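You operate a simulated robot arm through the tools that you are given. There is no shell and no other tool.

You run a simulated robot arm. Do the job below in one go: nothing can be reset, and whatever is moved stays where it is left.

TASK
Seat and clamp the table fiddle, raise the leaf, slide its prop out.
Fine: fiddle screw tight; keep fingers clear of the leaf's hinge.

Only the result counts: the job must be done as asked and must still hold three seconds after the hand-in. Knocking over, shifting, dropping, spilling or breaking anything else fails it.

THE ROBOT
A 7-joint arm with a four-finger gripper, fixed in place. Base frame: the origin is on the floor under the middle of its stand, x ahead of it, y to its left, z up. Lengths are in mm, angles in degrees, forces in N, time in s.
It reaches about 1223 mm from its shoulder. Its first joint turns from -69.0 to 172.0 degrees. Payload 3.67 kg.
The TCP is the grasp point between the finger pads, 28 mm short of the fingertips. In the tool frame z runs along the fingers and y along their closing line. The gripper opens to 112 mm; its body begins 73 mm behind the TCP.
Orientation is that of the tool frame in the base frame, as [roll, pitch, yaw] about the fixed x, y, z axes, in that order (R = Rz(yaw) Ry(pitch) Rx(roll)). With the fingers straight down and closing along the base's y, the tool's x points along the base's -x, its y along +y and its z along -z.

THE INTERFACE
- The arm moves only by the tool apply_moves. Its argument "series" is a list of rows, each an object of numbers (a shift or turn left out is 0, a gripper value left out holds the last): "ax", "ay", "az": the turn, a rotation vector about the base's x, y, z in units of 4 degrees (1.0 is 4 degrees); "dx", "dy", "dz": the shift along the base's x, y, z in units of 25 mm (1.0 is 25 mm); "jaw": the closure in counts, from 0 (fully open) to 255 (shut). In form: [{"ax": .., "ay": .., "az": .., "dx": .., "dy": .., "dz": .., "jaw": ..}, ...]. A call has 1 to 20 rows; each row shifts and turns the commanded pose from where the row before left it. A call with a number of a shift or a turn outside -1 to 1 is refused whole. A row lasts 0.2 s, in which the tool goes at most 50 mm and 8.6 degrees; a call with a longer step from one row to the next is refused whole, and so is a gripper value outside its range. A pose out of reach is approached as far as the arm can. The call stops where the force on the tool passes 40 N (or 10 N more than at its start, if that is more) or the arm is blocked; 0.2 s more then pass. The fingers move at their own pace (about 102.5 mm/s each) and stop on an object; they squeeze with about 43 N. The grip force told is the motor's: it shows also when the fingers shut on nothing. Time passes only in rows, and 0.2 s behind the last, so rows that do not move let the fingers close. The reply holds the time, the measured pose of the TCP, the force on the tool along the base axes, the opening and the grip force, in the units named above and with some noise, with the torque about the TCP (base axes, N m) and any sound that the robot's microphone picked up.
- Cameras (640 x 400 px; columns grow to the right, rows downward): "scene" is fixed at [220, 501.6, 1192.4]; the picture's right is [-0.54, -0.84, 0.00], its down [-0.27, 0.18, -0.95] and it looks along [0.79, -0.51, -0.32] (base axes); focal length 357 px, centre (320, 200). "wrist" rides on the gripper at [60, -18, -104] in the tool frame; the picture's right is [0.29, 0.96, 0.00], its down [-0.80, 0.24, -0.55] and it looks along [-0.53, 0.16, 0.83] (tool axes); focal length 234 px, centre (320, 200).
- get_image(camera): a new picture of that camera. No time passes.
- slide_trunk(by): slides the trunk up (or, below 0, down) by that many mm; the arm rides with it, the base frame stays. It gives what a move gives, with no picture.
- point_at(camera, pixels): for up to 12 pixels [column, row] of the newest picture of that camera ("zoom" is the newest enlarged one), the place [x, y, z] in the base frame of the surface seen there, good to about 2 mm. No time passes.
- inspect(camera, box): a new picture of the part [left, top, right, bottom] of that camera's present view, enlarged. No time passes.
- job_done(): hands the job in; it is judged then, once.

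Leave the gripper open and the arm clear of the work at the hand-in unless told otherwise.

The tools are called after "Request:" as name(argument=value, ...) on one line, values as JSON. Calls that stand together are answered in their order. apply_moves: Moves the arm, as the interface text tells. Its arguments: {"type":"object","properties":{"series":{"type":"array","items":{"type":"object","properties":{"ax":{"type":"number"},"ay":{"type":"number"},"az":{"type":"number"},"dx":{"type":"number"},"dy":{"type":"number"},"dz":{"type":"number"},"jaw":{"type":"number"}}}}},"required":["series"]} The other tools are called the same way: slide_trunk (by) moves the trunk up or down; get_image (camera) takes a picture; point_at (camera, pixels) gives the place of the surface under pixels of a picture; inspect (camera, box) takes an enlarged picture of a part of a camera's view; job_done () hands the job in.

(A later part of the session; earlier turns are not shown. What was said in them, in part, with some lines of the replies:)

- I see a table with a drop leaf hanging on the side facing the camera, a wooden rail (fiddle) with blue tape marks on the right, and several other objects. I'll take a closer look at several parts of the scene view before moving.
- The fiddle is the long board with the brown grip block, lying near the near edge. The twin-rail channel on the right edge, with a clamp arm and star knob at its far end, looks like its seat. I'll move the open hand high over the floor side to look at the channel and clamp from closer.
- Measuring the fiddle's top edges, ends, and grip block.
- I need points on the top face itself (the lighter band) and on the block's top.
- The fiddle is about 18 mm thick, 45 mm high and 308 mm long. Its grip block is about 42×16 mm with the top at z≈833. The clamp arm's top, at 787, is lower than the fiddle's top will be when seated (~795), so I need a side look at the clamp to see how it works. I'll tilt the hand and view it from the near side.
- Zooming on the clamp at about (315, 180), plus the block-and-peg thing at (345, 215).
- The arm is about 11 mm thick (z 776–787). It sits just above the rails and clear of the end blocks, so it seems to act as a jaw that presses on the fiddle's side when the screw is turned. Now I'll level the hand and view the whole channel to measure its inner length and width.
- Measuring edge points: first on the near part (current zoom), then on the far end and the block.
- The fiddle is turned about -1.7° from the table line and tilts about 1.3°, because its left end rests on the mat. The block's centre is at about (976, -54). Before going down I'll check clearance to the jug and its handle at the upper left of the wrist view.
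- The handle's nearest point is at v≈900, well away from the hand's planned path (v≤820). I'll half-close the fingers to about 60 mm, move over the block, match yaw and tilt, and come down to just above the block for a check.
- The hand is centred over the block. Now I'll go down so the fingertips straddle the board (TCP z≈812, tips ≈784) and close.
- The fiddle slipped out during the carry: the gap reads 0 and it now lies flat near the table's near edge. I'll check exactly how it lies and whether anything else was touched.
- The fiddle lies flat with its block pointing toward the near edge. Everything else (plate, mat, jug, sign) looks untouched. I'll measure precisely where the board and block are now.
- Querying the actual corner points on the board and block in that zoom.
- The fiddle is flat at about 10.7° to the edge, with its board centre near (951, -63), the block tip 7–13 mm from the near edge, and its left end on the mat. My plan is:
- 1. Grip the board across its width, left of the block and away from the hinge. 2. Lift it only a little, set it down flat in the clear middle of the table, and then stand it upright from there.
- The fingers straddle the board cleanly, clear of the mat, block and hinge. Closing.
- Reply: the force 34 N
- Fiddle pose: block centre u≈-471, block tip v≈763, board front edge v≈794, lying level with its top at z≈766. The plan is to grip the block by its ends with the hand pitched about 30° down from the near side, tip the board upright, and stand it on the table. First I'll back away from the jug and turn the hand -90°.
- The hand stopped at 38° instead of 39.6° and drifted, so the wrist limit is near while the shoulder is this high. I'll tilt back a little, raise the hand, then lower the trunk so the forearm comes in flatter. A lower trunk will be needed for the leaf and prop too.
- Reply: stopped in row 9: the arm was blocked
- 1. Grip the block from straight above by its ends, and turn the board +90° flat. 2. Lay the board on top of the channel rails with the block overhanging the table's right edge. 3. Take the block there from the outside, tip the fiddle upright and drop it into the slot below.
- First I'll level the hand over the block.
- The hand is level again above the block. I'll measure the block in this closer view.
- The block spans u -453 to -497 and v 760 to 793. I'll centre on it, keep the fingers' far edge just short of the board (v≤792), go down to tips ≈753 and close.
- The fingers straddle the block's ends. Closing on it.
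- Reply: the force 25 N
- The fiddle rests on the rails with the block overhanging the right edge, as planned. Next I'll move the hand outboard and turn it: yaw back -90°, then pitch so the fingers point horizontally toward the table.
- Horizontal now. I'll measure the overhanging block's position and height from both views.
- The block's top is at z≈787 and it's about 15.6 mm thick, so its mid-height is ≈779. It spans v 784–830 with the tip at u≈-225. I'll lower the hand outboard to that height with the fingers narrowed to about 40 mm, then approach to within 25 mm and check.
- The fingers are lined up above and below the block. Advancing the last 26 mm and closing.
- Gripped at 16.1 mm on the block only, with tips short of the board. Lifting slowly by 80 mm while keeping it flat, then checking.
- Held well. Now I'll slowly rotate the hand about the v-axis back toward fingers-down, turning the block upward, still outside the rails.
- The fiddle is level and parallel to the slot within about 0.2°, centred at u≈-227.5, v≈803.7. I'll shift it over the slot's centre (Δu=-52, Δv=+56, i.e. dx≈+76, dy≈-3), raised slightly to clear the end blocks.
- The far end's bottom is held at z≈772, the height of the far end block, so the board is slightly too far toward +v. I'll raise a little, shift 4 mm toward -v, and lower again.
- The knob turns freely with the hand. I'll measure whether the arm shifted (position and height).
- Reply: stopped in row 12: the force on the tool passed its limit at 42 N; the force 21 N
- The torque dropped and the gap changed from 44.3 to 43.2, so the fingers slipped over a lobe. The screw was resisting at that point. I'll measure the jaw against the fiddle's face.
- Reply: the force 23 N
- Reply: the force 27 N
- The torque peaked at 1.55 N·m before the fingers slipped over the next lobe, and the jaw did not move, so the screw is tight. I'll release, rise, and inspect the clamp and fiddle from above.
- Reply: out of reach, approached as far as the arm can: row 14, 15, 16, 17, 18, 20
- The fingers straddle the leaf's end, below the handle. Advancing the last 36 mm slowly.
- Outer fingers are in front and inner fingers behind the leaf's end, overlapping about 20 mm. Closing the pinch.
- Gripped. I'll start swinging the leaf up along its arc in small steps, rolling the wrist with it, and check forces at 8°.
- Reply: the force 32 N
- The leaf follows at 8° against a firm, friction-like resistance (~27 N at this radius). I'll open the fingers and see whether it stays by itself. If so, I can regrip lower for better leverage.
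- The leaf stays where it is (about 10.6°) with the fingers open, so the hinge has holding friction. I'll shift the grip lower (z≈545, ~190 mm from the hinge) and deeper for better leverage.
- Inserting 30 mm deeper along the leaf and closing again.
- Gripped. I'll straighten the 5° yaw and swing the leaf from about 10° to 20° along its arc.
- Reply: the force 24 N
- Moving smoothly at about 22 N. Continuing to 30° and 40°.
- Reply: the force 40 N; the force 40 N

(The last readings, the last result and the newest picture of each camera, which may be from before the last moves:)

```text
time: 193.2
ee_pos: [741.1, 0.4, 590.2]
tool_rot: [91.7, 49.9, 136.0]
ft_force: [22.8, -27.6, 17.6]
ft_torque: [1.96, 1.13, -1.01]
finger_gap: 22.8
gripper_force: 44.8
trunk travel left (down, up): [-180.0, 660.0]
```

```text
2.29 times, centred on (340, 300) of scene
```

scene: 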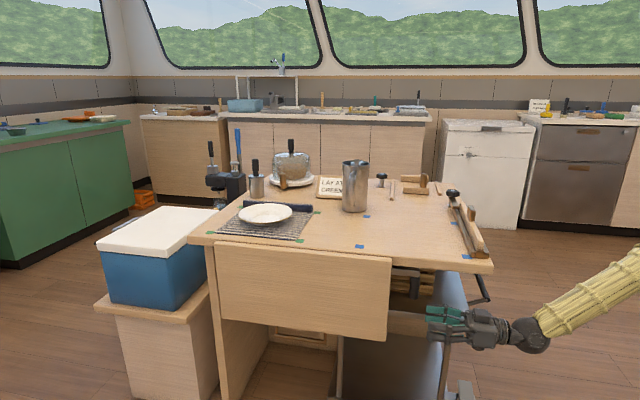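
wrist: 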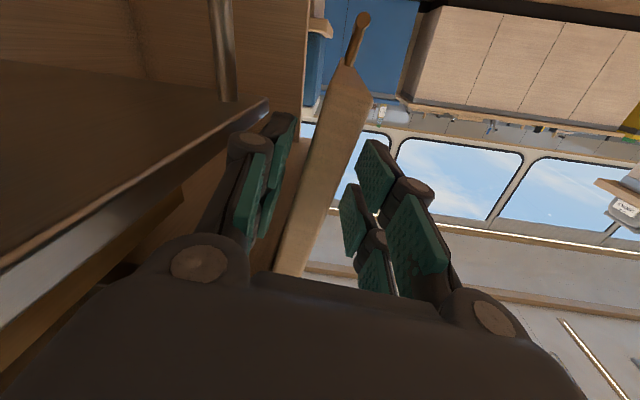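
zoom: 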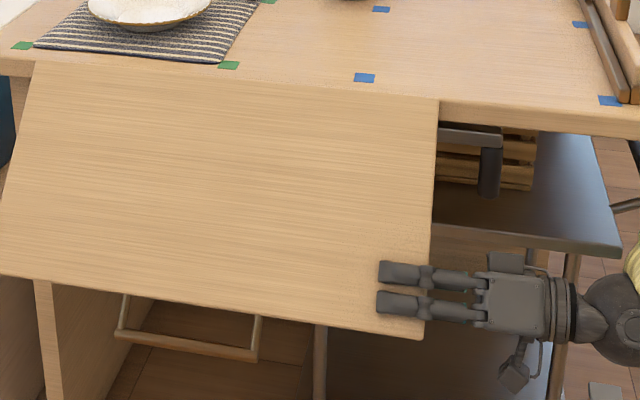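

The force is now mostly radial: the hand is a few millimetres too far from the hinge. I'll measure the leaf's plane to refine the hinge axis.

Request:
point_at(camera="zoom", pixels=[[100, 90], [80, 150], [60, 250], [250, 100], [240, 200], [230, 290], [400, 110], [390, 200], [350, 300], [430, 110], [415, 335], [10, 265]])

```text
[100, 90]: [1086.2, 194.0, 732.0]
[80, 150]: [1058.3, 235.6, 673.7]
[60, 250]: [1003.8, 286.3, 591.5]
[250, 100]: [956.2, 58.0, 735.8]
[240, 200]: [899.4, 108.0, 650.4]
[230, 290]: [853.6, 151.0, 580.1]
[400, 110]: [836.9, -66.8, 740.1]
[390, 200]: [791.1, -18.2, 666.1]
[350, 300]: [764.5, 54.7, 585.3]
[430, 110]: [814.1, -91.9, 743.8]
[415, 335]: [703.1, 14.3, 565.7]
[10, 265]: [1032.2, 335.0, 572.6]
```

Fit: the hinge axis is at about v=645.5, z=733, and the leaf is now at ~41°. Continuing on the corrected arc (radius ≈186 mm) to 50° and 60°.

Request:
apply_moves(series=[{"dx": -0.196, "dy": 0.196, "dz": 0.3, "ax": 0.566, "ay": 0.566}, {"dx": -0.196, "dy": 0.196, "dz": 0.31, "ax": 0.566, "ay": 0.566}, {"dx": -0.196, "dy": 0.196, "dz": 0.32, "ax": 0.566, "ay": 0.566}, {}])

Request:
apply_moves(series=[{"dx": -0.185, "dy": 0.185, "dz": 0.34, "ax": 0.589, "ay": 0.589}, {"dx": -0.175, "dy": 0.175, "dz": 0.355, "ax": 0.589, "ay": 0.589}, {"dx": -0.165, "dy": 0.165, "dz": 0.37, "ax": 0.589, "ay": 0.589}, {}])

Request:
inspect(camera="scene", box=[200, 220, 480, 380])

```text
time: 194.2
ee_pos: [726.3, 13.5, 613.4]
tool_rot: [91.6, 40.3, 135.9]
ft_force: [30.9, -19.5, 14.4]
ft_torque: [1.11, 0.97, -0.49]
finger_gap: 22.2
gripper_force: 44.7
trunk travel left (down, up): [-180.0, 660.0]
```

```text
time: 195.2
ee_pos: [713.1, 26.5, 640.7]
tool_rot: [91.4, 30.3, 135.8]
ft_force: [26.1, -25.4, 13.6]
ft_torque: [0.5, 0.09, -0.8]
finger_gap: 21.9
gripper_force: 44.4
trunk travel left (down, up): [-180.0, 660.0]
```

```text
2.29 times, centred on (340, 300) of scene
```

zoom: 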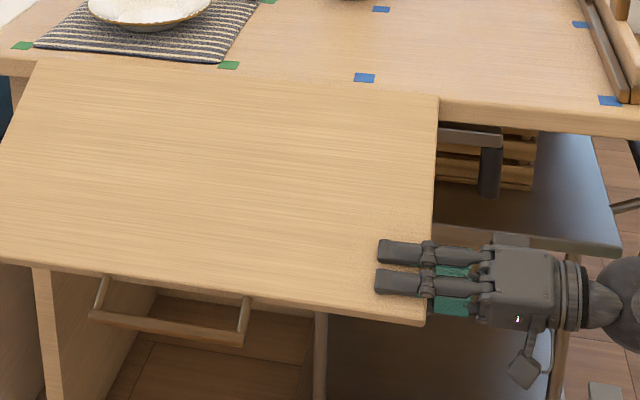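

Still some radial pull (~38 N toward the hinge), so I'll tighten the arc slightly (radius ≈181) and continue to 70° and 80°.

Request:
apply_moves(series=[{"dx": 0.05, "dy": -0.05, "dz": 0.05}, {"dx": -0.11, "dy": 0.11, "dz": 0.38, "ax": 0.589, "ay": 0.589}, {"dx": -0.115, "dy": 0.115, "dz": 0.39, "ax": 0.589, "ay": 0.589}, {"dx": -0.11, "dy": 0.11, "dz": 0.395, "ax": 0.589, "ay": 0.589}, {}])

Request:
inspect(camera="scene", box=[200, 220, 480, 380])

```text
time: 196.4
ee_pos: [704.3, 35.2, 672.4]
tool_rot: [91.2, 20.3, 135.9]
ft_force: [6.7, -6.9, 5.1]
ft_torque: [-0.53, -0.27, 0.94]
finger_gap: 22.1
gripper_force: 45.2
trunk travel left (down, up): [-180.0, 660.0]
```

```text
2.29 times, centred on (340, 300) of scene
```

zoom: 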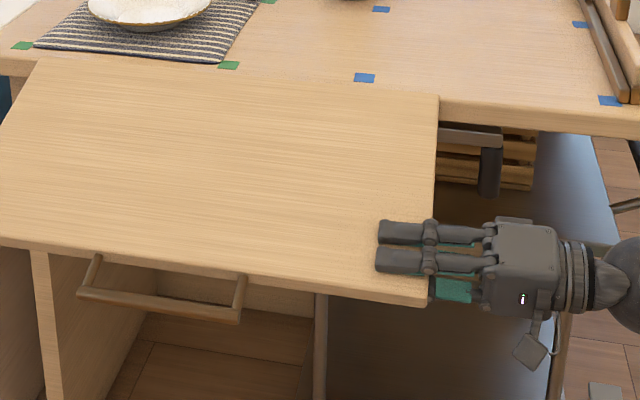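

The force has dropped to about 11 N. I notice a wooden U-shaped frame below the leaf that seems to move with it. I'll look closer before continuing.

Request:
inspect(camera="scene", box=[210, 310, 330, 390])

Request:
get_image(camera="wrist")

Request:
get_image(camera="scene")

Request:
point_at(camera="scene", pixels=[[240, 350], [270, 355], [300, 360], [243, 335], [304, 350], [302, 343], [237, 345], [260, 352], [285, 358], [295, 362], [305, 345], [244, 332]])

```text
5.00 times, centred on (270, 350) of scene
```

zoom: 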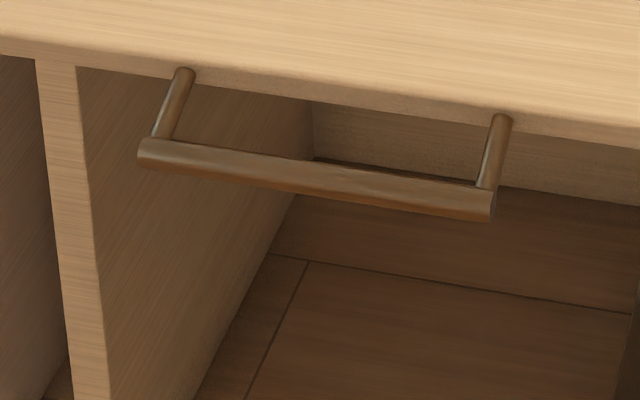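

```text
taken
```

wrist: 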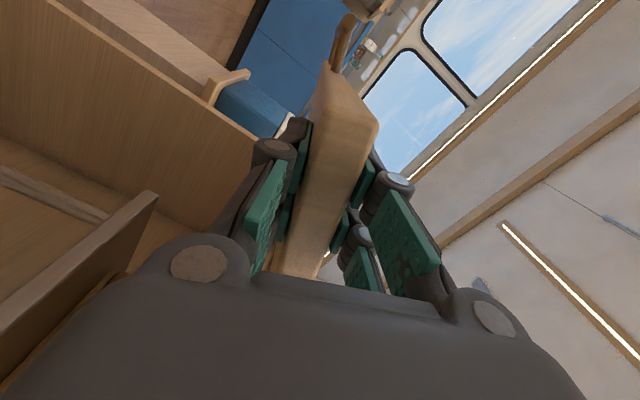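

```text
taken
```

scene: 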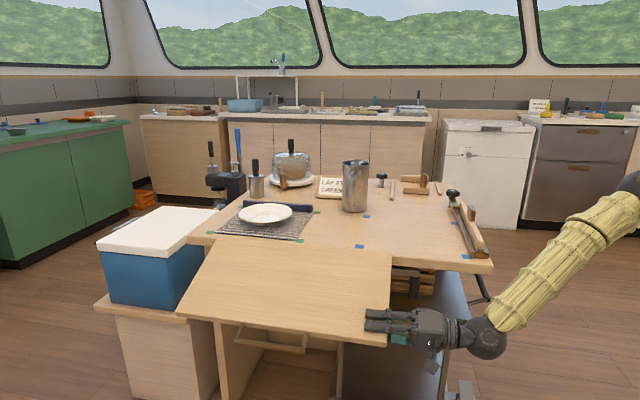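

```text
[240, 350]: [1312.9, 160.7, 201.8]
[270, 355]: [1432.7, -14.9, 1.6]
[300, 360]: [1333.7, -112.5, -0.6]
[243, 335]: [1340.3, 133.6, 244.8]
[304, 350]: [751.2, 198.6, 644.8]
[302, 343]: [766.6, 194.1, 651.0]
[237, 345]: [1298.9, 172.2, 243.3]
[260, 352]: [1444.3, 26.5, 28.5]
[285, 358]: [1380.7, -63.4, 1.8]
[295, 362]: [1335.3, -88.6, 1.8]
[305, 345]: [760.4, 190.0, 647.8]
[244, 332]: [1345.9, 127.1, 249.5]
```

That frame is the leaf's own lifting handle at its free edge. All fine. Continuing to 80°.

Request:
apply_moves(series=[{"dx": -0.065, "dy": 0.065, "dz": 0.38, "ax": 0.589, "ay": 0.589}, {"dx": -0.056, "dy": 0.056, "dz": 0.39, "ax": 0.589, "ay": 0.589}, {"dx": -0.045, "dy": 0.045, "dz": 0.4, "ax": 0.589, "ay": 0.589}, {}])

Request:
inspect(camera="scene", box=[180, 220, 480, 380])

Request:
point_at(camera="zoom", pixels=[[100, 90], [60, 150], [30, 200], [300, 90], [280, 150], [260, 210], [420, 110], [400, 160], [380, 200], [420, 250], [200, 240], [430, 95]])

```text
time: 197.4
ee_pos: [700.1, 40.8, 701.6]
tool_rot: [91.1, 10.5, 135.9]
ft_force: [-7.9, 4.6, 12.6]
ft_torque: [-1.41, -1.67, 0.99]
finger_gap: 22.3
gripper_force: 44.7
trunk travel left (down, up): [-180.0, 660.0]
```

```text
2.13 times, centred on (330, 300) of scene
```

zoom: 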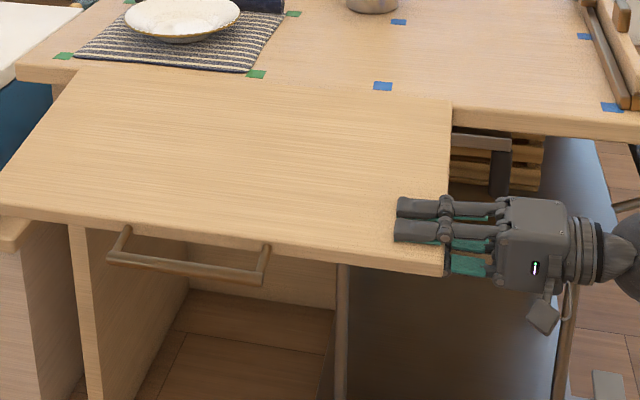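

```text
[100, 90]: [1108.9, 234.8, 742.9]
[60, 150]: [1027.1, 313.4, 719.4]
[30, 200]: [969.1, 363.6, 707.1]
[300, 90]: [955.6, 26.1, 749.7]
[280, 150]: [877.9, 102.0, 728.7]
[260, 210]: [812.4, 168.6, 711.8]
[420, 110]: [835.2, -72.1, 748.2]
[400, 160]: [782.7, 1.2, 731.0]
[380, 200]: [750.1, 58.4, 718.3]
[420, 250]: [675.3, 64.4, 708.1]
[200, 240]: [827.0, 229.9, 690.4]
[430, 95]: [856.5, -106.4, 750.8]
```

Leaf at about 79.5°. Raising the last 10° in steps, watching for its stop.

Request:
apply_moves(series=[{"dx": -0.03, "dy": 0.03, "dz": 0.42, "ax": 0.589, "ay": 0.589}, {"dx": -0.015, "dy": 0.015, "dz": 0.43, "ax": 0.589, "ay": 0.589}, {}])

Request:
apply_moves(series=[{"dz": 0.2, "ax": 0.28, "ay": 0.28}, {"dz": 0.2, "ax": 0.28, "ay": 0.28}, {}])

Request:
inspect(camera="scene", box=[180, 220, 480, 380])

Request:
point_at(camera="zoom", pixels=[[100, 90], [60, 150], [40, 190], [300, 100], [280, 150], [260, 200], [400, 115], [400, 150], [380, 180], [420, 230], [350, 200], [430, 90]])

```text
time: 198.2
ee_pos: [698.3, 42.3, 723.6]
tool_rot: [91.0, 3.7, 135.8]
ft_force: [-8.9, 13.0, 10.7]
ft_torque: [-1.42, -1.68, 1.07]
finger_gap: 22.9
gripper_force: 44.8
trunk travel left (down, up): [-180.0, 660.0]
```

```text
time: 199.0
ee_pos: [699.0, 42.2, 732.2]
tool_rot: [91.0, 0.6, 135.8]
ft_force: [-14.1, 13.3, 10.8]
ft_torque: [-1.37, -1.7, 0.84]
finger_gap: 22.8
gripper_force: 45.0
trunk travel left (down, up): [-180.0, 660.0]
```

```text
2.13 times, centred on (330, 300) of scene
```

zoom: 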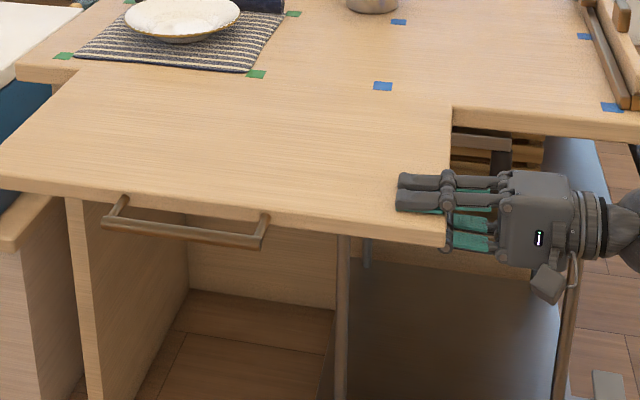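

```text
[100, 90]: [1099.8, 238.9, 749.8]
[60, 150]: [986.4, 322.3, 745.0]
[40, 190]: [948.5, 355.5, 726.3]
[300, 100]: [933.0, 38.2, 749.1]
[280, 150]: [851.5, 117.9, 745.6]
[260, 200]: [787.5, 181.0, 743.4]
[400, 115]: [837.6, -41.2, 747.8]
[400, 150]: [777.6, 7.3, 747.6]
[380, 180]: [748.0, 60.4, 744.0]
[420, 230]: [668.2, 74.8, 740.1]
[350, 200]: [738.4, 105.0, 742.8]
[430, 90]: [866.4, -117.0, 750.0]
```

The leaf is at about 88.4°. A few more millimetres up to bring it level.

Request:
apply_moves(series=[{"dx": -0.03, "dy": 0.03, "dz": 0.15}, {"dx": -0.03, "dy": 0.03, "dz": 0.15, "ax": 0.1, "ay": 0.1}, {}])

Request:
inspect(camera="scene", box=[180, 220, 480, 380])

Request:
point_at(camera="zoom", pixels=[[100, 90], [60, 150], [50, 175], [300, 100], [280, 150], [260, 200], [400, 115], [400, 150], [380, 180], [420, 225], [350, 200], [150, 180]])

```text
time: 199.8
ee_pos: [699.1, 41.4, 739.7]
tool_rot: [91.0, -0.1, 135.6]
ft_force: [0.8, -2.8, 4.6]
ft_torque: [-0.78, -0.84, -0.75]
finger_gap: 21.9
gripper_force: 45.3
trunk travel left (down, up): [-180.0, 660.0]
```

```text
2.13 times, centred on (330, 300) of scene
```

zoom: 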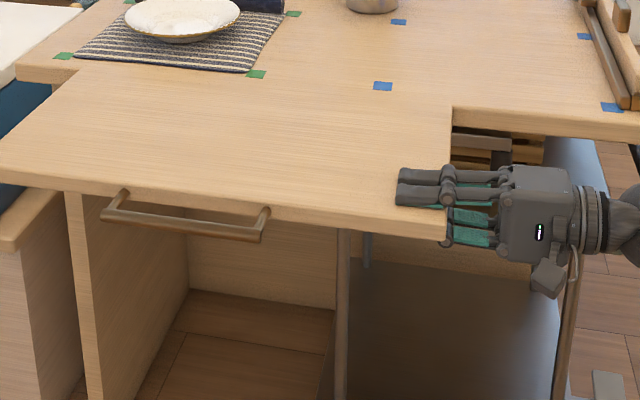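

```text
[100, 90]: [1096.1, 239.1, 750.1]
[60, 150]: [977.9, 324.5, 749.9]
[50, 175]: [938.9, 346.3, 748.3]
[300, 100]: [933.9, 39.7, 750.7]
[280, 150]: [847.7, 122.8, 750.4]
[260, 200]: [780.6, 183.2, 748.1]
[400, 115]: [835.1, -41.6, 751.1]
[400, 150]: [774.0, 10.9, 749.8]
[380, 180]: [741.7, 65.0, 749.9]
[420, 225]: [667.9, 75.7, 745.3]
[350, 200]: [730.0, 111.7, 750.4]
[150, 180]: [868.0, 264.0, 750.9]
```

The leaf's top is level with the table at z≈750. I'll open the fingers slightly, with the lower fingers still close beneath, to see whether the leaf holds by itself.

Request:
apply_moves(series=[{"jaw": 200}, {"jaw": 185}, {}, {}])

Request:
inspect(camera="scene", box=[180, 220, 480, 380])

Request:
point_at(camera="zoom", pixels=[[100, 90], [60, 150], [50, 175], [300, 100], [280, 150], [260, 200], [400, 115], [400, 150], [380, 180], [420, 225], [350, 200], [150, 180]])

```text
time: 200.8
ee_pos: [697.0, 42.6, 738.8]
tool_rot: [91.0, -0.1, 135.8]
ft_force: [0.3, -0.1, 0.2]
ft_torque: [-0.01, 0.01, 0.0]
finger_gap: 30.8
gripper_force: 0.0
trunk travel left (down, up): [-180.0, 660.0]
```

```text
2.13 times, centred on (330, 300) of scene
```

zoom: 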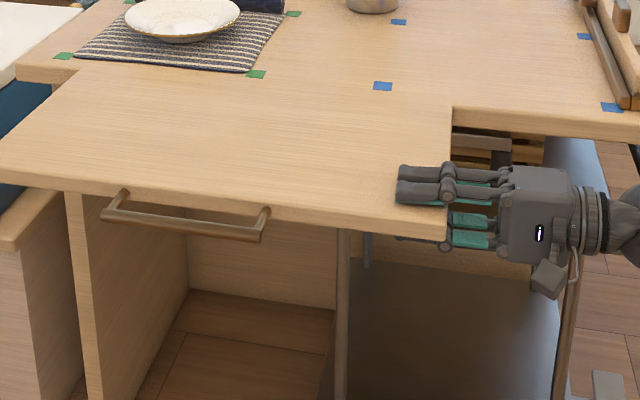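

```text
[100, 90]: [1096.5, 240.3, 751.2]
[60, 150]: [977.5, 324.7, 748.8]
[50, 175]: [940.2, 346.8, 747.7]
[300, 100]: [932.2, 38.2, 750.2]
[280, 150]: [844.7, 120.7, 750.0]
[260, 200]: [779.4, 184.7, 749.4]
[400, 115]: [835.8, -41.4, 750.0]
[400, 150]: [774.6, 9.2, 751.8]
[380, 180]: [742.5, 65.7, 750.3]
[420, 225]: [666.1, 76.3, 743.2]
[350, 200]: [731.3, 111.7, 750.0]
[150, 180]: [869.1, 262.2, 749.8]
```

It holds by its own friction, with zero force on the hand. I'll open a bit more and withdraw sideways, clear of the leaf and away from the hinge.

Request:
apply_moves(series=[{"jaw": 165}, {"dy": -0.4}, {"dy": -0.5}, {"dy": -0.6}, {"dy": -0.6}, {"dy": -0.6}, {"dy": -0.6}, {"dy": -0.6}, {}])

Request:
get_image(camera="scene")

Request:
get_image(camera="wrist")

```text
time: 202.8
ee_pos: [697.5, -57.0, 738.7]
tool_rot: [91.1, -0.1, 135.8]
ft_force: [0.4, -0.1, -0.1]
ft_torque: [0.04, 0.02, 0.0]
finger_gap: 39.4
gripper_force: 0.0
trunk travel left (down, up): [-180.0, 660.0]
```

```text
taken
```

scene: 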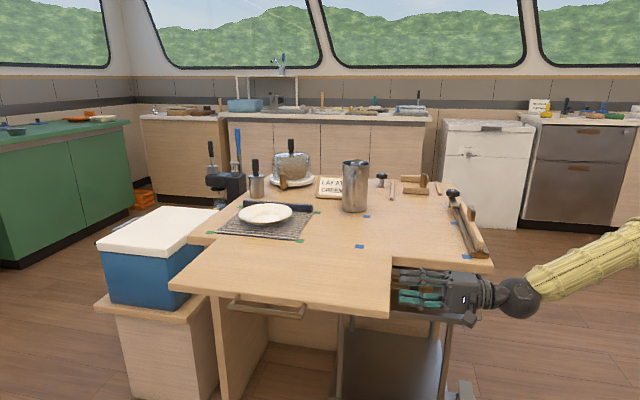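

```text
taken
```

wrist: 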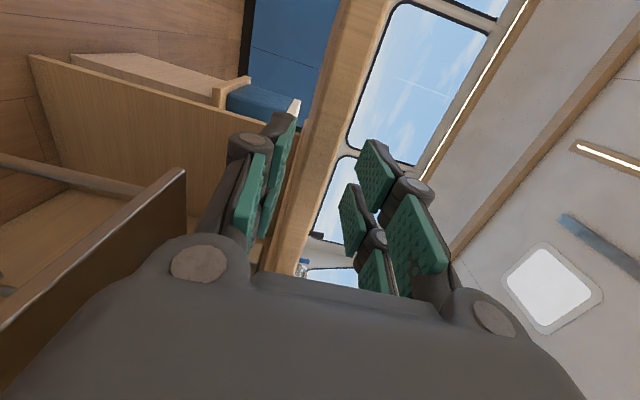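

The leaf stays level. Now the prop: I'll go down beside it and roll the hand so the fingers close horizontally. Then I'll come around to the right of the handle (centre u≈-433, v≈675, z 627–690).

Request:
apply_moves(series=[{"dz": -0.85}, {"dz": -0.85}, {"dz": -0.85}, {"dz": -0.84}, {"ax": -0.692, "ay": -0.692}, {"ax": -0.692, "ay": -0.692}, {"ax": -0.692, "ay": -0.692}, {"ax": -0.692, "ay": -0.692}, {"ax": -0.692, "ay": -0.692}, {"ax": -0.692, "ay": -0.692}, {"ax": -0.692, "ay": -0.692}, {"ax": -0.692, "ay": -0.692}, {"ax": -0.692, "ay": -0.692}, {"ax": -0.692, "ay": -0.692}, {"ax": -0.692, "ay": -0.692}, {"ax": -0.692, "ay": -0.692}])

Request:
apply_moves(series=[{"ax": -0.692, "ay": -0.692}, {"ax": -0.692, "ay": -0.692}, {"ax": -0.692, "ay": -0.692}, {"ax": -0.692, "ay": -0.692}, {"ax": -0.692, "ay": -0.692}, {"ax": -0.692, "ay": -0.692}, {"ax": -0.692, "ay": -0.692}, {"ax": -0.692, "ay": -0.692}, {"ax": -0.692, "ay": -0.692}, {"ax": -0.692, "ay": -0.692}, {"ax": -0.692, "ay": -0.692}, {}])

Request:
get_image(camera="scene")

```text
time: 206.2
ee_pos: [697.7, -55.5, 653.5]
tool_rot: [92.0, 47.0, 136.1]
ft_force: [0.4, -0.8, -0.4]
ft_torque: [-0.04, 0.0, 0.01]
finger_gap: 39.6
gripper_force: 0.0
trunk travel left (down, up): [-180.0, 660.0]
```

```text
time: 208.8
ee_pos: [698.1, -54.9, 654.2]
tool_rot: [-172.8, 89.3, -128.8]
ft_force: [0.7, 0.2, 0.2]
ft_torque: [-0.01, -0.05, -0.03]
finger_gap: 39.6
gripper_force: 0.1
trunk travel left (down, up): [-180.0, 660.0]
```

```text
taken
```

scene: 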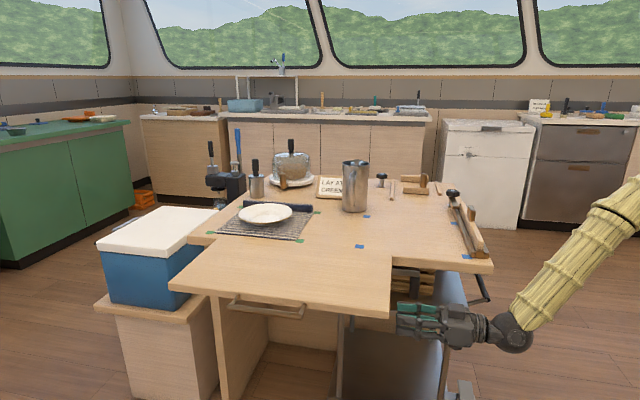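

Moving around to the right side of the handle (pre-grasp at about (711, -244, 654)), with fingers at about 50 mm.

Request:
apply_moves(series=[{"dx": 0.05, "dy": -0.756, "jaw": 140}, {"dx": 0.05, "dy": -0.756}, {"dx": 0.05, "dy": -0.756}, {"dx": 0.05, "dy": -0.756}, {"dx": 0.05, "dy": -0.756}, {"dx": 0.05, "dy": -0.756}, {"dx": 0.05, "dy": -0.756}, {"dx": 0.05, "dy": -0.756}, {"dx": 0.05, "dy": -0.756}, {"dx": 0.05, "dy": -0.756}, {}])

Request:
inspect(camera="scene", box=[370, 250, 510, 350])

Request:
get_image(camera="wrist")

```text
time: 211.2
ee_pos: [710.3, -245.4, 653.3]
tool_rot: [-178.4, 89.3, -134.3]
ft_force: [-0.2, 0.1, -0.5]
ft_torque: [0.03, 0.05, -0.03]
finger_gap: 50.3
gripper_force: 0.0
trunk travel left (down, up): [-180.0, 660.0]
```

```text
4.00 times, centred on (440, 300) of scene
```

zoom: 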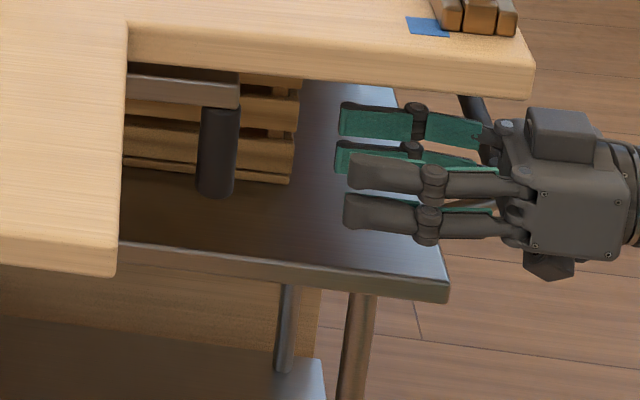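

```text
taken
```

wrist: 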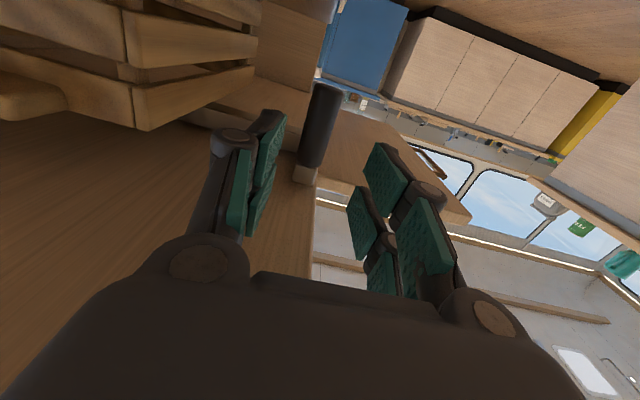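

The handle is centred between the fingers in the wrist view at (318,125). Measuring it precisely.

Request:
point_at(camera="wrist", pixels=[[318, 100], [318, 130], [310, 150], [308, 110], [330, 110], [300, 140], [325, 140], [305, 175], [315, 90], [330, 95], [305, 160], [322, 160]])

Request:
inspect(camera="wrist", box=[260, 70, 380, 200])

```text
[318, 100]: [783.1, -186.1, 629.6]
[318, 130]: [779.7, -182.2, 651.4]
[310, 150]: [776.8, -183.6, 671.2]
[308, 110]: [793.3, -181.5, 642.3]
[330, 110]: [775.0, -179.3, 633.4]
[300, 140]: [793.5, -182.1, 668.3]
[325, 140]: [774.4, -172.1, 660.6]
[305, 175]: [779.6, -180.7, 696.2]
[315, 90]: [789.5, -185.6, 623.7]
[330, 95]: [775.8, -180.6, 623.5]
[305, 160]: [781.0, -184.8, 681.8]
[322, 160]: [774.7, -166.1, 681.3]
```

```text
3.08 times, centred on (320, 135) of wrist
```

zoom: 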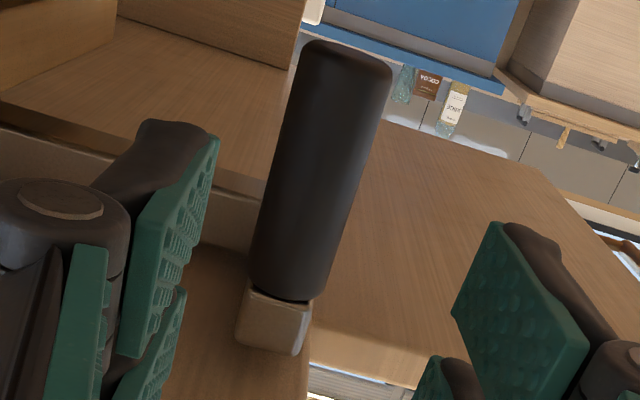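

Handle centre is at about u=-433, v=677, radius 13. Advancing 104 mm and closing on it.

Request:
apply_moves(series=[{"dx": 0.5, "dy": 0.5}, {"dx": 0.6, "dy": 0.6}, {"dx": 0.6, "dy": 0.6}, {"dx": 0.6, "dy": 0.6}, {"dx": 0.4, "dy": 0.4}, {"dx": 0.24, "dy": 0.24}, {}, {"jaw": 170}, {"jaw": 200}, {"jaw": 255}, {}, {}])

Request:
inspect(camera="scene", box=[340, 240, 500, 350])

```text
time: 213.8
ee_pos: [783.0, -171.7, 655.1]
tool_rot: [-178.8, 89.2, -134.7]
ft_force: [2.9, 0.6, 0.6]
ft_torque: [0.14, -0.07, -0.01]
finger_gap: 24.0
gripper_force: 44.6
trunk travel left (down, up): [-180.0, 660.0]
```

```text
3.64 times, centred on (420, 295) of scene
```

zoom: 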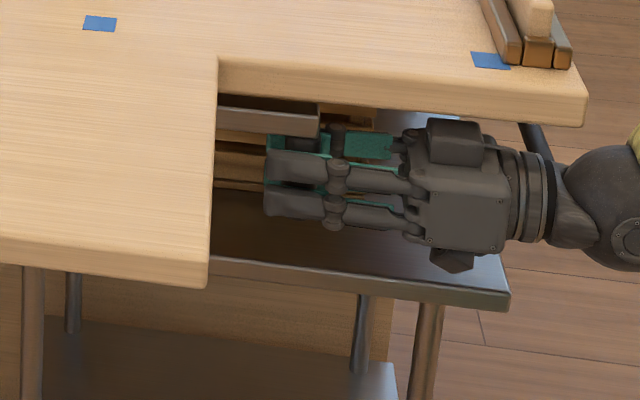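

Handle gripped (24 mm). I'll pull outward (-v) by about 12 mm first as a test.

Request:
apply_moves(series=[{"dx": -0.11, "dy": 0.11}, {"dx": -0.11, "dy": 0.11}, {"dx": -0.11, "dy": 0.11}, {}])

Request:
inspect(camera="scene", box=[340, 240, 500, 350])

```text
time: 214.8
ee_pos: [776.1, -162.7, 653.5]
tool_rot: [-178.6, 89.3, -134.6]
ft_force: [-3.1, -4.2, 1.4]
ft_torque: [-0.14, 0.33, -0.03]
finger_gap: 24.2
gripper_force: 44.4
trunk travel left (down, up): [-180.0, 660.0]
```

```text
3.64 times, centred on (420, 295) of scene
```

zoom: 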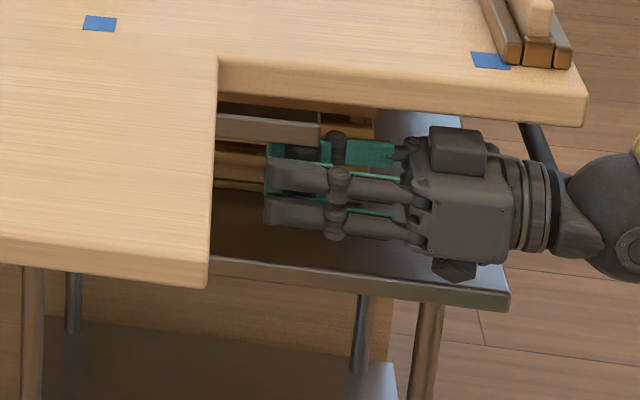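

It slides easily outward with the hand. Continuing to pull in steps, watching the force for its end stop and the leaf for contact.

Request:
apply_moves(series=[{"dx": -0.283, "dy": 0.283}, {"dx": -0.283, "dy": 0.283}, {"dx": -0.283, "dy": 0.283}, {"dx": -0.283, "dy": 0.283}, {"dx": -0.283, "dy": 0.283}, {}])

Request:
apply_moves(series=[{"dx": -0.283, "dy": 0.283}, {"dx": -0.283, "dy": 0.283}, {"dx": -0.283, "dy": 0.283}, {"dx": -0.283, "dy": 0.283}, {}])

Request:
get_image(camera="scene")

Request:
inspect(camera="scene", box=[340, 240, 500, 350])

```text
time: 216.2
ee_pos: [739.3, -127.0, 654.6]
tool_rot: [-178.6, 89.4, -134.6]
ft_force: [1.7, 1.5, 1.8]
ft_torque: [0.11, 0.24, -0.08]
finger_gap: 24.3
gripper_force: 44.6
trunk travel left (down, up): [-180.0, 660.0]
```

```text
time: 217.4
ee_pos: [710.1, -98.5, 654.2]
tool_rot: [-178.1, 89.2, -134.3]
ft_force: [6.2, 6.4, 4.7]
ft_torque: [0.72, 0.6, -0.02]
finger_gap: 24.4
gripper_force: 45.2
trunk travel left (down, up): [-180.0, 660.0]
```

```text
taken
```

scene: 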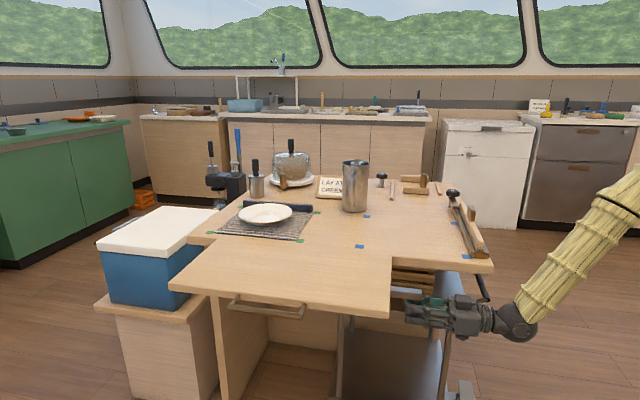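

```text
3.64 times, centred on (420, 295) of scene
```

zoom: 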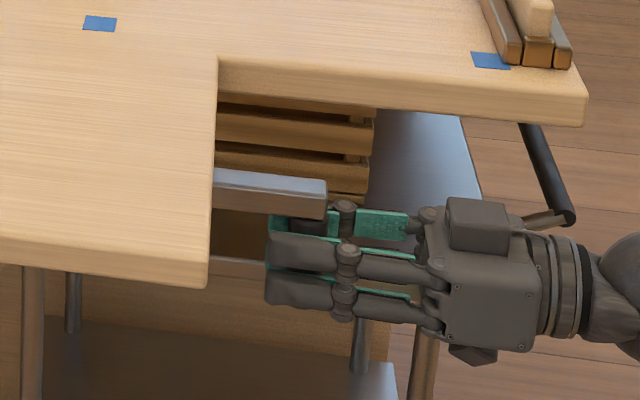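

About 103 mm out, still free. Continuing.

Request:
apply_moves(series=[{"dx": -0.283, "dy": 0.283}, {"dx": -0.283, "dy": 0.283}, {"dx": -0.283, "dy": 0.283}, {}])

Request:
apply_moves(series=[{"dx": -0.283, "dy": 0.283}, {"dx": -0.283, "dy": 0.283}, {}])

Request:
inspect(camera="scene", box=[340, 240, 500, 350])

```text
time: 218.4
ee_pos: [689.1, -76.7, 654.0]
tool_rot: [-176.3, 89.4, -132.2]
ft_force: [5.8, 4.5, 8.9]
ft_torque: [0.55, 0.79, -0.03]
finger_gap: 24.3
gripper_force: 45.0
trunk travel left (down, up): [-180.0, 660.0]
```

```text
time: 218.9
ee_pos: [687.5, -74.8, 654.7]
tool_rot: [-178.6, 89.4, -135.5]
ft_force: [4.1, -25.6, 0.6]
ft_torque: [-0.32, 0.54, -0.38]
finger_gap: 24.2
gripper_force: 44.7
trunk travel left (down, up): [-180.0, 660.0]
stopped in row 2: the force on the tool passed its limit at 49 N (the readings are from after the stop); the commanded pose is now the measured one
```

```text
3.64 times, centred on (420, 295) of scene
```

zoom: 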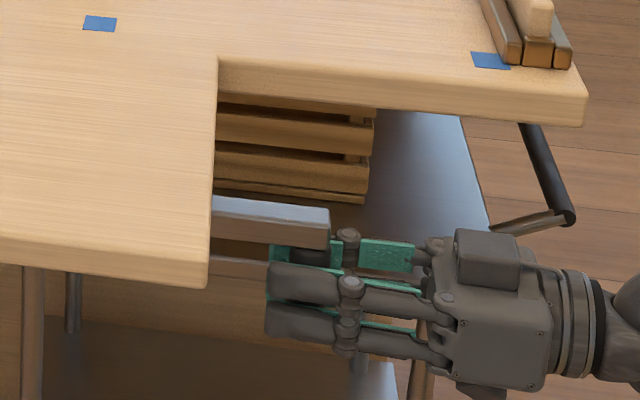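

It reached its end stop at about 136 mm out (force rose sharply). I'll check the bar's position and height relative to the leaf's underside, and the leaf's level.

Request:
point_at(camera="zoom", pixels=[[260, 205], [300, 210], [260, 225], [325, 215], [320, 235], [230, 200], [100, 250], [200, 270], [200, 240], [150, 150], [212, 205], [330, 245]])

Request:
get_image(camera="wrist")

Request:
inspect(camera="scene", box=[160, 220, 420, 360])

Request:
point_at(camera="zoom", pixels=[[100, 100], [60, 150], [60, 165], [300, 100], [280, 150], [260, 190], [400, 100], [400, 150], [500, 190], [540, 210], [350, 200], [150, 170]])

```text
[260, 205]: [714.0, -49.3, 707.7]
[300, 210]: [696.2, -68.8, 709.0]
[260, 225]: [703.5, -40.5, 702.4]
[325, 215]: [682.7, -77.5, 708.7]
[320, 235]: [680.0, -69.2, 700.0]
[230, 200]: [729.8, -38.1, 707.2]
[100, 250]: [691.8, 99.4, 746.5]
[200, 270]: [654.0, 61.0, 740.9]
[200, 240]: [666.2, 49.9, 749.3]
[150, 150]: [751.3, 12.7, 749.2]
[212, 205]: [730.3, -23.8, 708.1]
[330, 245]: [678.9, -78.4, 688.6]
```

```text
taken
```

wrist: 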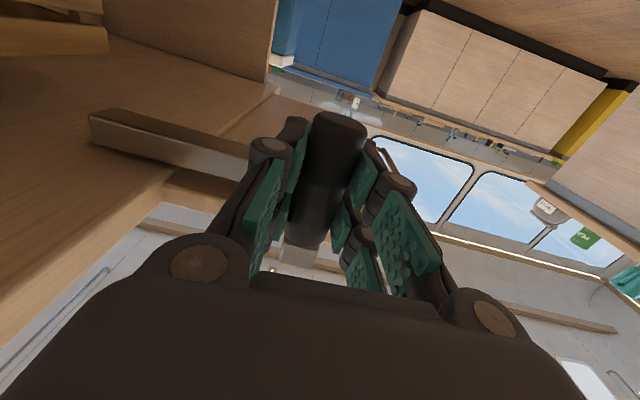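

```text
2.46 times, centred on (290, 290) of scene
```

zoom: 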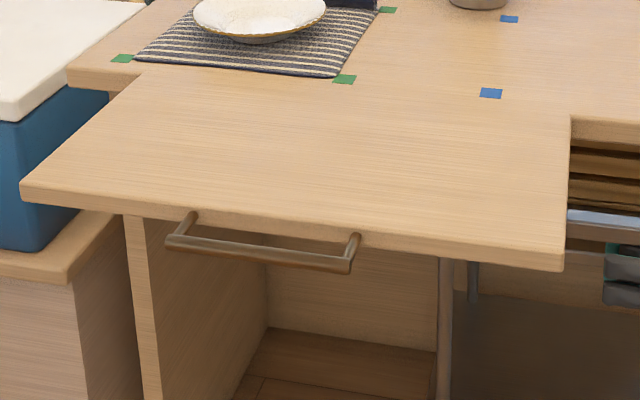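

```text
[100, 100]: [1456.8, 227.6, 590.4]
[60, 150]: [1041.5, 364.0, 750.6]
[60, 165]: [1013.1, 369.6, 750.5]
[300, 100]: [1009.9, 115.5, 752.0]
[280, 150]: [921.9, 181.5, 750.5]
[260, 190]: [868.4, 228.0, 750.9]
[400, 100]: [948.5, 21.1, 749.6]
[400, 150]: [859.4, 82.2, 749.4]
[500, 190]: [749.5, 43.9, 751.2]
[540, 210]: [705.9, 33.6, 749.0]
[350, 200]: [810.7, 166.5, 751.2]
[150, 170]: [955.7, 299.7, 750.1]
```

The leaf is still level (z≈750 everywhere). Looking at the prop from below in the wrist view to understand how far out it is.

Request:
inspect(camera="wrist", box=[60, 70, 380, 290])

Request:
point_at(camera="wrist", pixels=[[100, 125], [150, 145], [220, 165], [240, 160], [95, 112], [130, 120], [200, 145], [230, 115], [270, 95], [180, 180], [200, 190], [150, 190]])

```text
1.82 times, centred on (220, 180) of wrist
```

zoom: 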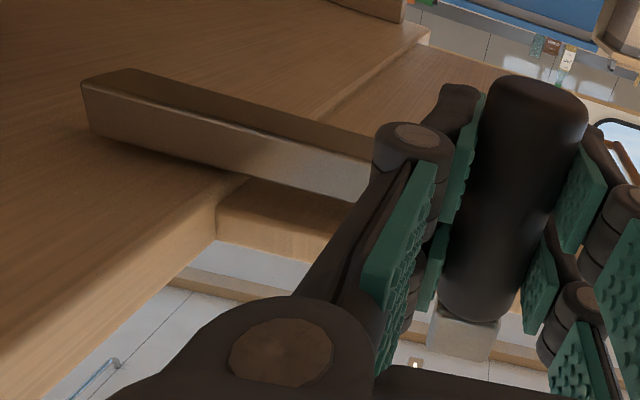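

```text
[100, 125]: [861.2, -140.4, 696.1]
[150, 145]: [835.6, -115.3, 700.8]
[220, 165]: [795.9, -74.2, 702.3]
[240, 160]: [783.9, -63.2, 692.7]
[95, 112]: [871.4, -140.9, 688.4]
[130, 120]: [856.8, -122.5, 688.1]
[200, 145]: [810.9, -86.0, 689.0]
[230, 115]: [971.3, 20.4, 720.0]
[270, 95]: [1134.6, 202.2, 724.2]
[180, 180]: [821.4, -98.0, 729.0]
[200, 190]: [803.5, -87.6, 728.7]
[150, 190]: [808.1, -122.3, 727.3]
```

The prop is an L: a runner under the leaf's right part (u≈-510, inner end still ~50 mm under the table) and the handle arm. I'll pull a little more to confirm it's fully at its stop.

Request:
apply_moves(series=[{"dx": -0.08, "dy": 0.08}, {"dx": -0.08, "dy": 0.08}, {}])

Request:
inspect(camera="scene", box=[340, 240, 500, 350])

Request:
point_at(camera="zoom", pixels=[[260, 205], [300, 210], [325, 215], [230, 200], [300, 235], [260, 225]])

```text
time: 219.3
ee_pos: [688.3, -74.9, 655.4]
tool_rot: [-178.6, 89.5, -136.0]
ft_force: [-6.7, -45.9, 2.8]
ft_torque: [-0.48, 0.14, -0.24]
finger_gap: 24.8
gripper_force: 44.9
trunk travel left (down, up): [-180.0, 660.0]
stopped in row 1: the force on the tool passed its limit at 43 N (the readings are from after the stop); the commanded pose is now the measured one
```

```text
3.64 times, centred on (420, 295) of scene
```

zoom: 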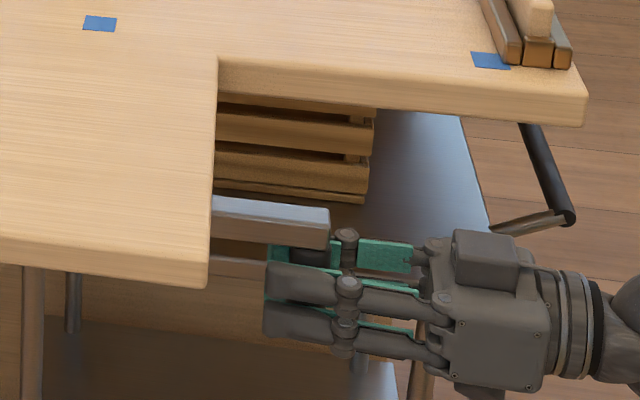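

```text
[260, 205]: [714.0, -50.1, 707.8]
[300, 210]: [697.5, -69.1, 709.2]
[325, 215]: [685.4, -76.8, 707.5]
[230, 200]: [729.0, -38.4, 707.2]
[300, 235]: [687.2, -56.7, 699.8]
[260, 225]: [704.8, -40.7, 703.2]
```

The bar does not move any further, so the prop is fully out at its stop. I'll open the fingers and withdraw along +u, clear of the handle.

Request:
apply_moves(series=[{"jaw": 200}, {"jaw": 160}, {"jaw": 130}, {}, {"dx": -0.3, "dy": -0.3}, {"dx": -0.4, "dy": -0.4}, {"dx": -0.4, "dy": -0.4}, {"dx": -0.4, "dy": -0.4}, {"dx": -0.4, "dy": -0.4}, {}])

Request:
get_image(camera="scene")

Request:
get_image(camera="wrist")

```text
time: 221.5
ee_pos: [639.2, -116.8, 654.6]
tool_rot: [-168.3, 89.4, -125.0]
ft_force: [0.1, 0.1, -0.4]
ft_torque: [0.01, 0.01, 0.01]
finger_gap: 55.0
gripper_force: 0.2
trunk travel left (down, up): [-180.0, 660.0]
```

```text
taken
```

scene: 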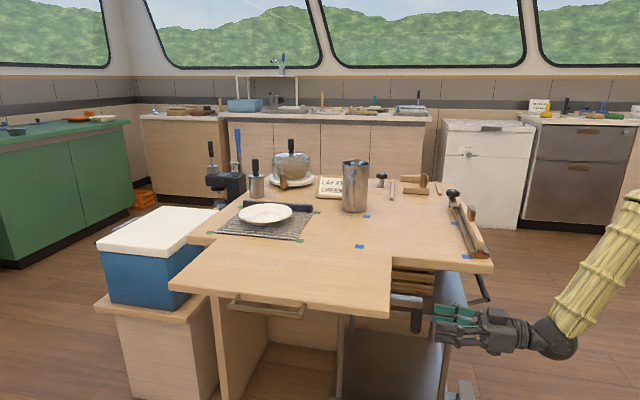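

```text
taken
```

wrist: 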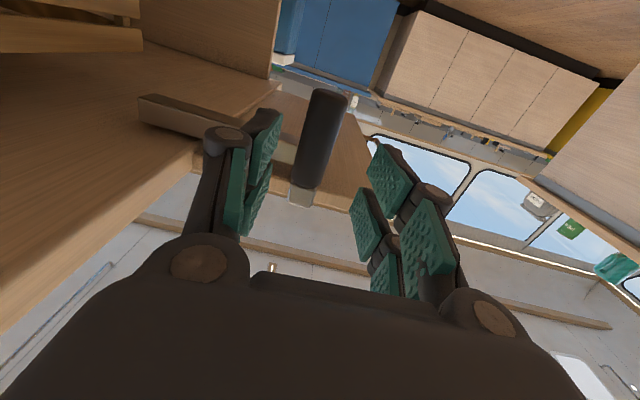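

The leaf is level and the prop is out with its handle free. I'll check the clamp again at high zoom, the leaf's level, and the other objects.

Request:
inspect(camera="scene", box=[445, 185, 485, 225])

Request:
inspect(camera="scene", box=[160, 150, 420, 360])

Request:
inspect(camera="scene", box=[370, 250, 460, 350])

Request:
point_at(camera="scene", pixels=[[200, 285], [250, 290], [300, 297], [370, 305], [385, 308], [230, 260], [300, 265], [380, 262], [340, 250], [400, 300], [415, 302], [350, 290]])

```text
10.00 times, centred on (465, 205) of scene
```

zoom: 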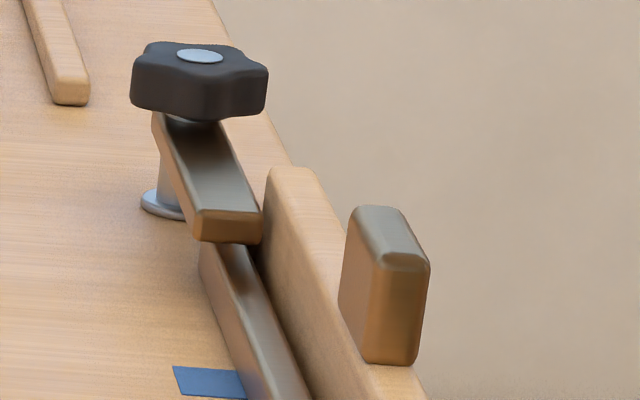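

```text
1.90 times, centred on (290, 255) of scene
```

zoom: 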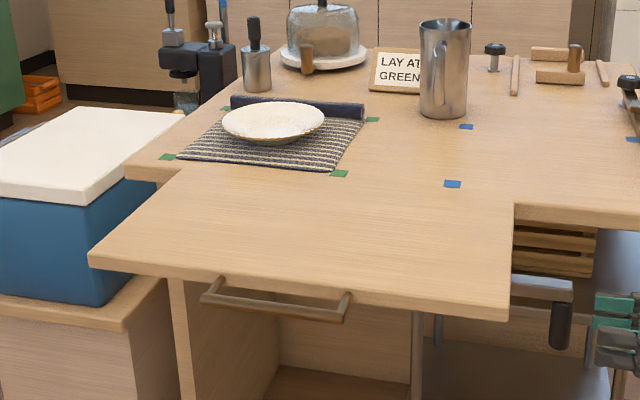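

```text
4.00 times, centred on (415, 300) of scene
```

zoom: 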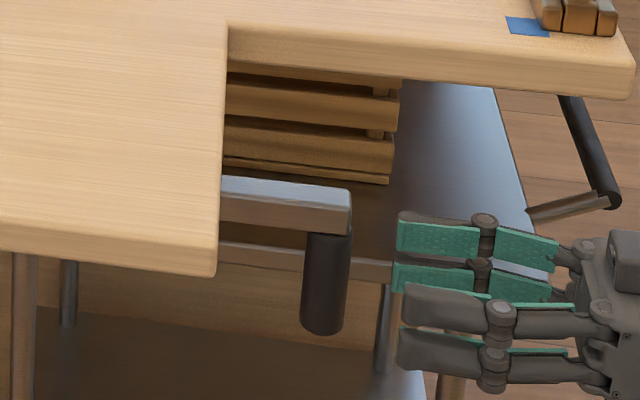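

```text
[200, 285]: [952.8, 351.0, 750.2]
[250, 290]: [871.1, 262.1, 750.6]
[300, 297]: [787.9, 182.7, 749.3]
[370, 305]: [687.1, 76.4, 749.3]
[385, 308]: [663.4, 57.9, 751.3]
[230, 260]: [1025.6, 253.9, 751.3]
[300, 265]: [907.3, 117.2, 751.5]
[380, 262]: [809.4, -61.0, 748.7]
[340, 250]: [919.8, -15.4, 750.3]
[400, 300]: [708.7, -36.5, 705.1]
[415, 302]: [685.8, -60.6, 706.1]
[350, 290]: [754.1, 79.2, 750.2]
```

Everything else looks untouched. I'll verify that the clamped fiddle is upright and fully down by measuring its inner face at several heights and its top along the length.

Request:
inspect(camera="scene", box=[445, 185, 505, 265])

Request:
point_at(camera="zoom", pixels=[[292, 210], [288, 200], [290, 220], [330, 275], [325, 290], [345, 270], [350, 300], [300, 195], [270, 130], [310, 150], [320, 120], [345, 310]])

Request:
point_at(camera="zoom", pixels=[[265, 95], [258, 85], [325, 220], [330, 240], [340, 255], [305, 110], [318, 112], [302, 160], [316, 165], [350, 285], [362, 285], [338, 300]])

```text
5.00 times, centred on (475, 225) of scene
```

zoom: 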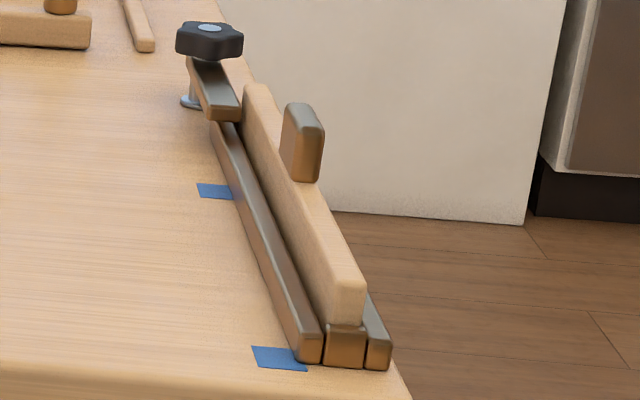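

```text
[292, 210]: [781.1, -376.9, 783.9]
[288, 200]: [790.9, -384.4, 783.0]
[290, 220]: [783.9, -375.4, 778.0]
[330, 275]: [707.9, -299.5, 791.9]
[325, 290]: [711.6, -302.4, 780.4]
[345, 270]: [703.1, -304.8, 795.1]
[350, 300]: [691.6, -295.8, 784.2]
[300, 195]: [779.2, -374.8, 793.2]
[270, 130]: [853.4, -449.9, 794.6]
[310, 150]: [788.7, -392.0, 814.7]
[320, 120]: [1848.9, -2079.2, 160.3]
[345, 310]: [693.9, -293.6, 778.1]
```

```text
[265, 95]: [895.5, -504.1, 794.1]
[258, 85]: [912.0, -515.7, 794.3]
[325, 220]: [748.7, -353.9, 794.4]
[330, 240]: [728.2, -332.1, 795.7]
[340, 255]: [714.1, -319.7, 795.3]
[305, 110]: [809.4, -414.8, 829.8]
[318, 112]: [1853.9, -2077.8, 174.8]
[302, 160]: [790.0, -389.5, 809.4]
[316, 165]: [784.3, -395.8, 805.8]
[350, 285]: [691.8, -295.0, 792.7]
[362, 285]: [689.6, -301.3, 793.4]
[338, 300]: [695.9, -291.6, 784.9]
```

The top reads z≈794–796 along its whole length and the face is upright, so it is seated and clamped. Now I'll back the arm well clear and open the gripper fully.

Request:
apply_moves(series=[{"dx": -0.2, "dy": -0.75}, {"dx": -0.2, "dy": -0.75}, {"dx": -0.2, "dy": -0.75}, {"dx": -0.2, "dy": -0.75}, {"dx": -0.2, "dy": -0.75}, {"dx": -0.2, "dy": -0.75}, {"dx": -0.2, "dy": -0.75}, {"dx": -0.2, "dy": -0.75, "jaw": 60}, {"jaw": 0}, {}, {}])

Request:
get_image(camera="scene")

```text
time: 223.9
ee_pos: [599.5, -267.6, 654.1]
tool_rot: [-167.3, 89.4, -124.4]
ft_force: [-0.9, -0.2, 1.0]
ft_torque: [0.0, -0.02, -0.02]
finger_gap: 112.1
gripper_force: 0.1
trunk travel left (down, up): [-180.0, 660.0]
```

```text
taken
```

scene: 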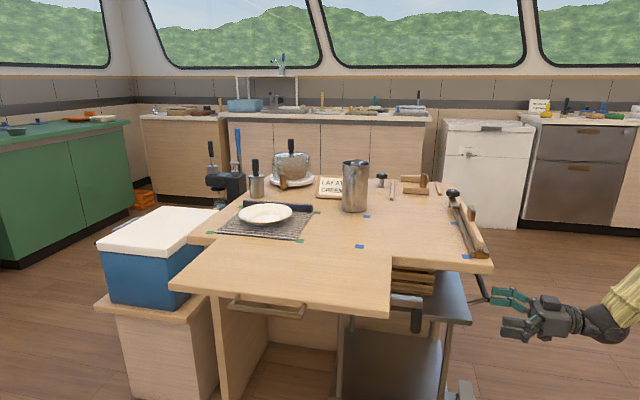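

The arm is clear with the gripper fully open. I'll back off a little more, let about 3 s pass, and recheck the leaf and prop before handing in.

Request:
apply_moves(series=[{"dx": -0.5, "dy": -0.6}, {"dx": -0.5, "dy": -0.6}, {"dx": -0.4, "dy": -0.6}, {}, {}, {}, {}, {}, {}, {}, {}, {}, {}, {}, {}])

Request:
get_image(camera="scene")

Request:
point_at(camera="scene", pixels=[[200, 285], [250, 290], [300, 297], [370, 305], [385, 308], [230, 260], [300, 265], [380, 262], [400, 300], [415, 302], [416, 320], [350, 290]])

Request:
inspect(camera="scene", box=[370, 180, 510, 340])

```text
time: 227.1
ee_pos: [563.5, -312.8, 655.3]
tool_rot: [-167.4, 89.5, -124.2]
ft_force: [-0.8, 0.3, -0.3]
ft_torque: [0.02, 0.0, -0.01]
finger_gap: 111.8
gripper_force: 0.1
trunk travel left (down, up): [-180.0, 660.0]
```

```text
taken
```

scene: 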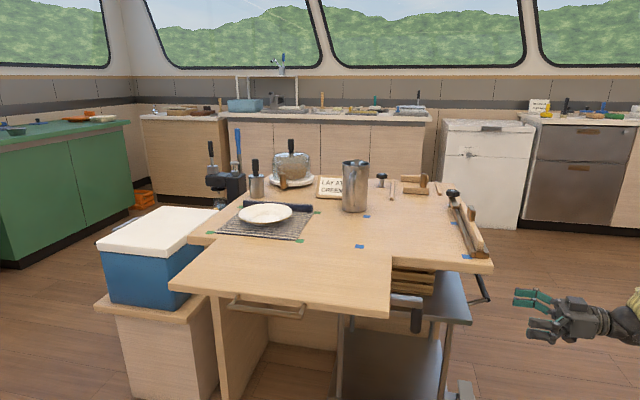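

```text
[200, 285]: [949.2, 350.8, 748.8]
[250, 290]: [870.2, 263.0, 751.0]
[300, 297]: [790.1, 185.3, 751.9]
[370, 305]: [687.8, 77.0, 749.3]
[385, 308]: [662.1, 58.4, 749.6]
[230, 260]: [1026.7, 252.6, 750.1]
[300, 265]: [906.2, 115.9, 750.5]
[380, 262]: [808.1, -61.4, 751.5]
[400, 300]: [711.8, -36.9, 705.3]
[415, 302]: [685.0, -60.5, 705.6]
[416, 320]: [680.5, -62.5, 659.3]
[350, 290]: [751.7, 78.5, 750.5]
```

```text
2.50 times, centred on (440, 260) of scene
```

zoom: 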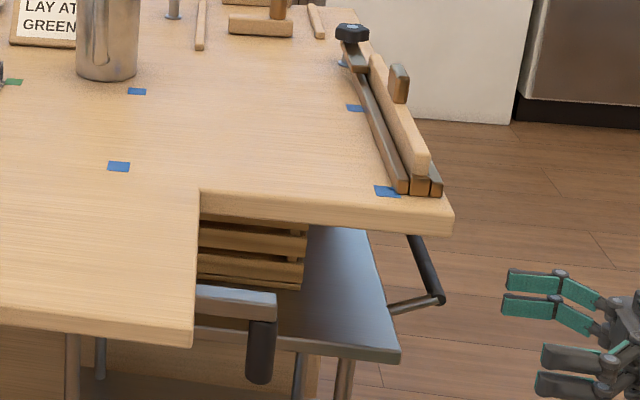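

All is steady after the wait:

- **Leaf:** level at z≈750.
- **Prop:** out at its stop.
- **Fiddle:** seated upright, with the clamp jaw bearing on it.
- **Other objects:** look undisturbed.
- **Arm:** clear, gripper open.

Handing in.

Request:
job_done()

```text
The job is handed in.
```

The job is handed in: the fiddle is seated and clamped, the leaf is raised, and its prop is slid out. I have not seen the judge's result.

- **Fiddle:** It stands upright in the channel on the right edge, with its top level along the whole length. I turned the screw until the jaw bore on it and would move no further. The grip slipped at about 1.5 N·m, so that is the most torque I could put on it.
- **Leaf:** It is level with the table top and stayed there on its own hinge friction from the moment I let go until hand-in. The fingers held it only at its right end, well away from the hinge while it swung.
- **Prop:** It is out about 136 mm and at its end stop. Its top is about 20 mm below the leaf, so the leaf is held by hinge friction and the prop only sits beneath it.

**Dropped fiddle:** On the first carry it slipped out of the fingers from roughly 170 mm up and landed flat, one end on the mat. In the pictures nothing else looked moved or damaged, and I picked it up and finished the job from there. While I carried it to a clear spot, the board also pressed against the channel rail with about 34 N. The channel looked unmoved.

The arm is clear of the work with the gripper fully open.
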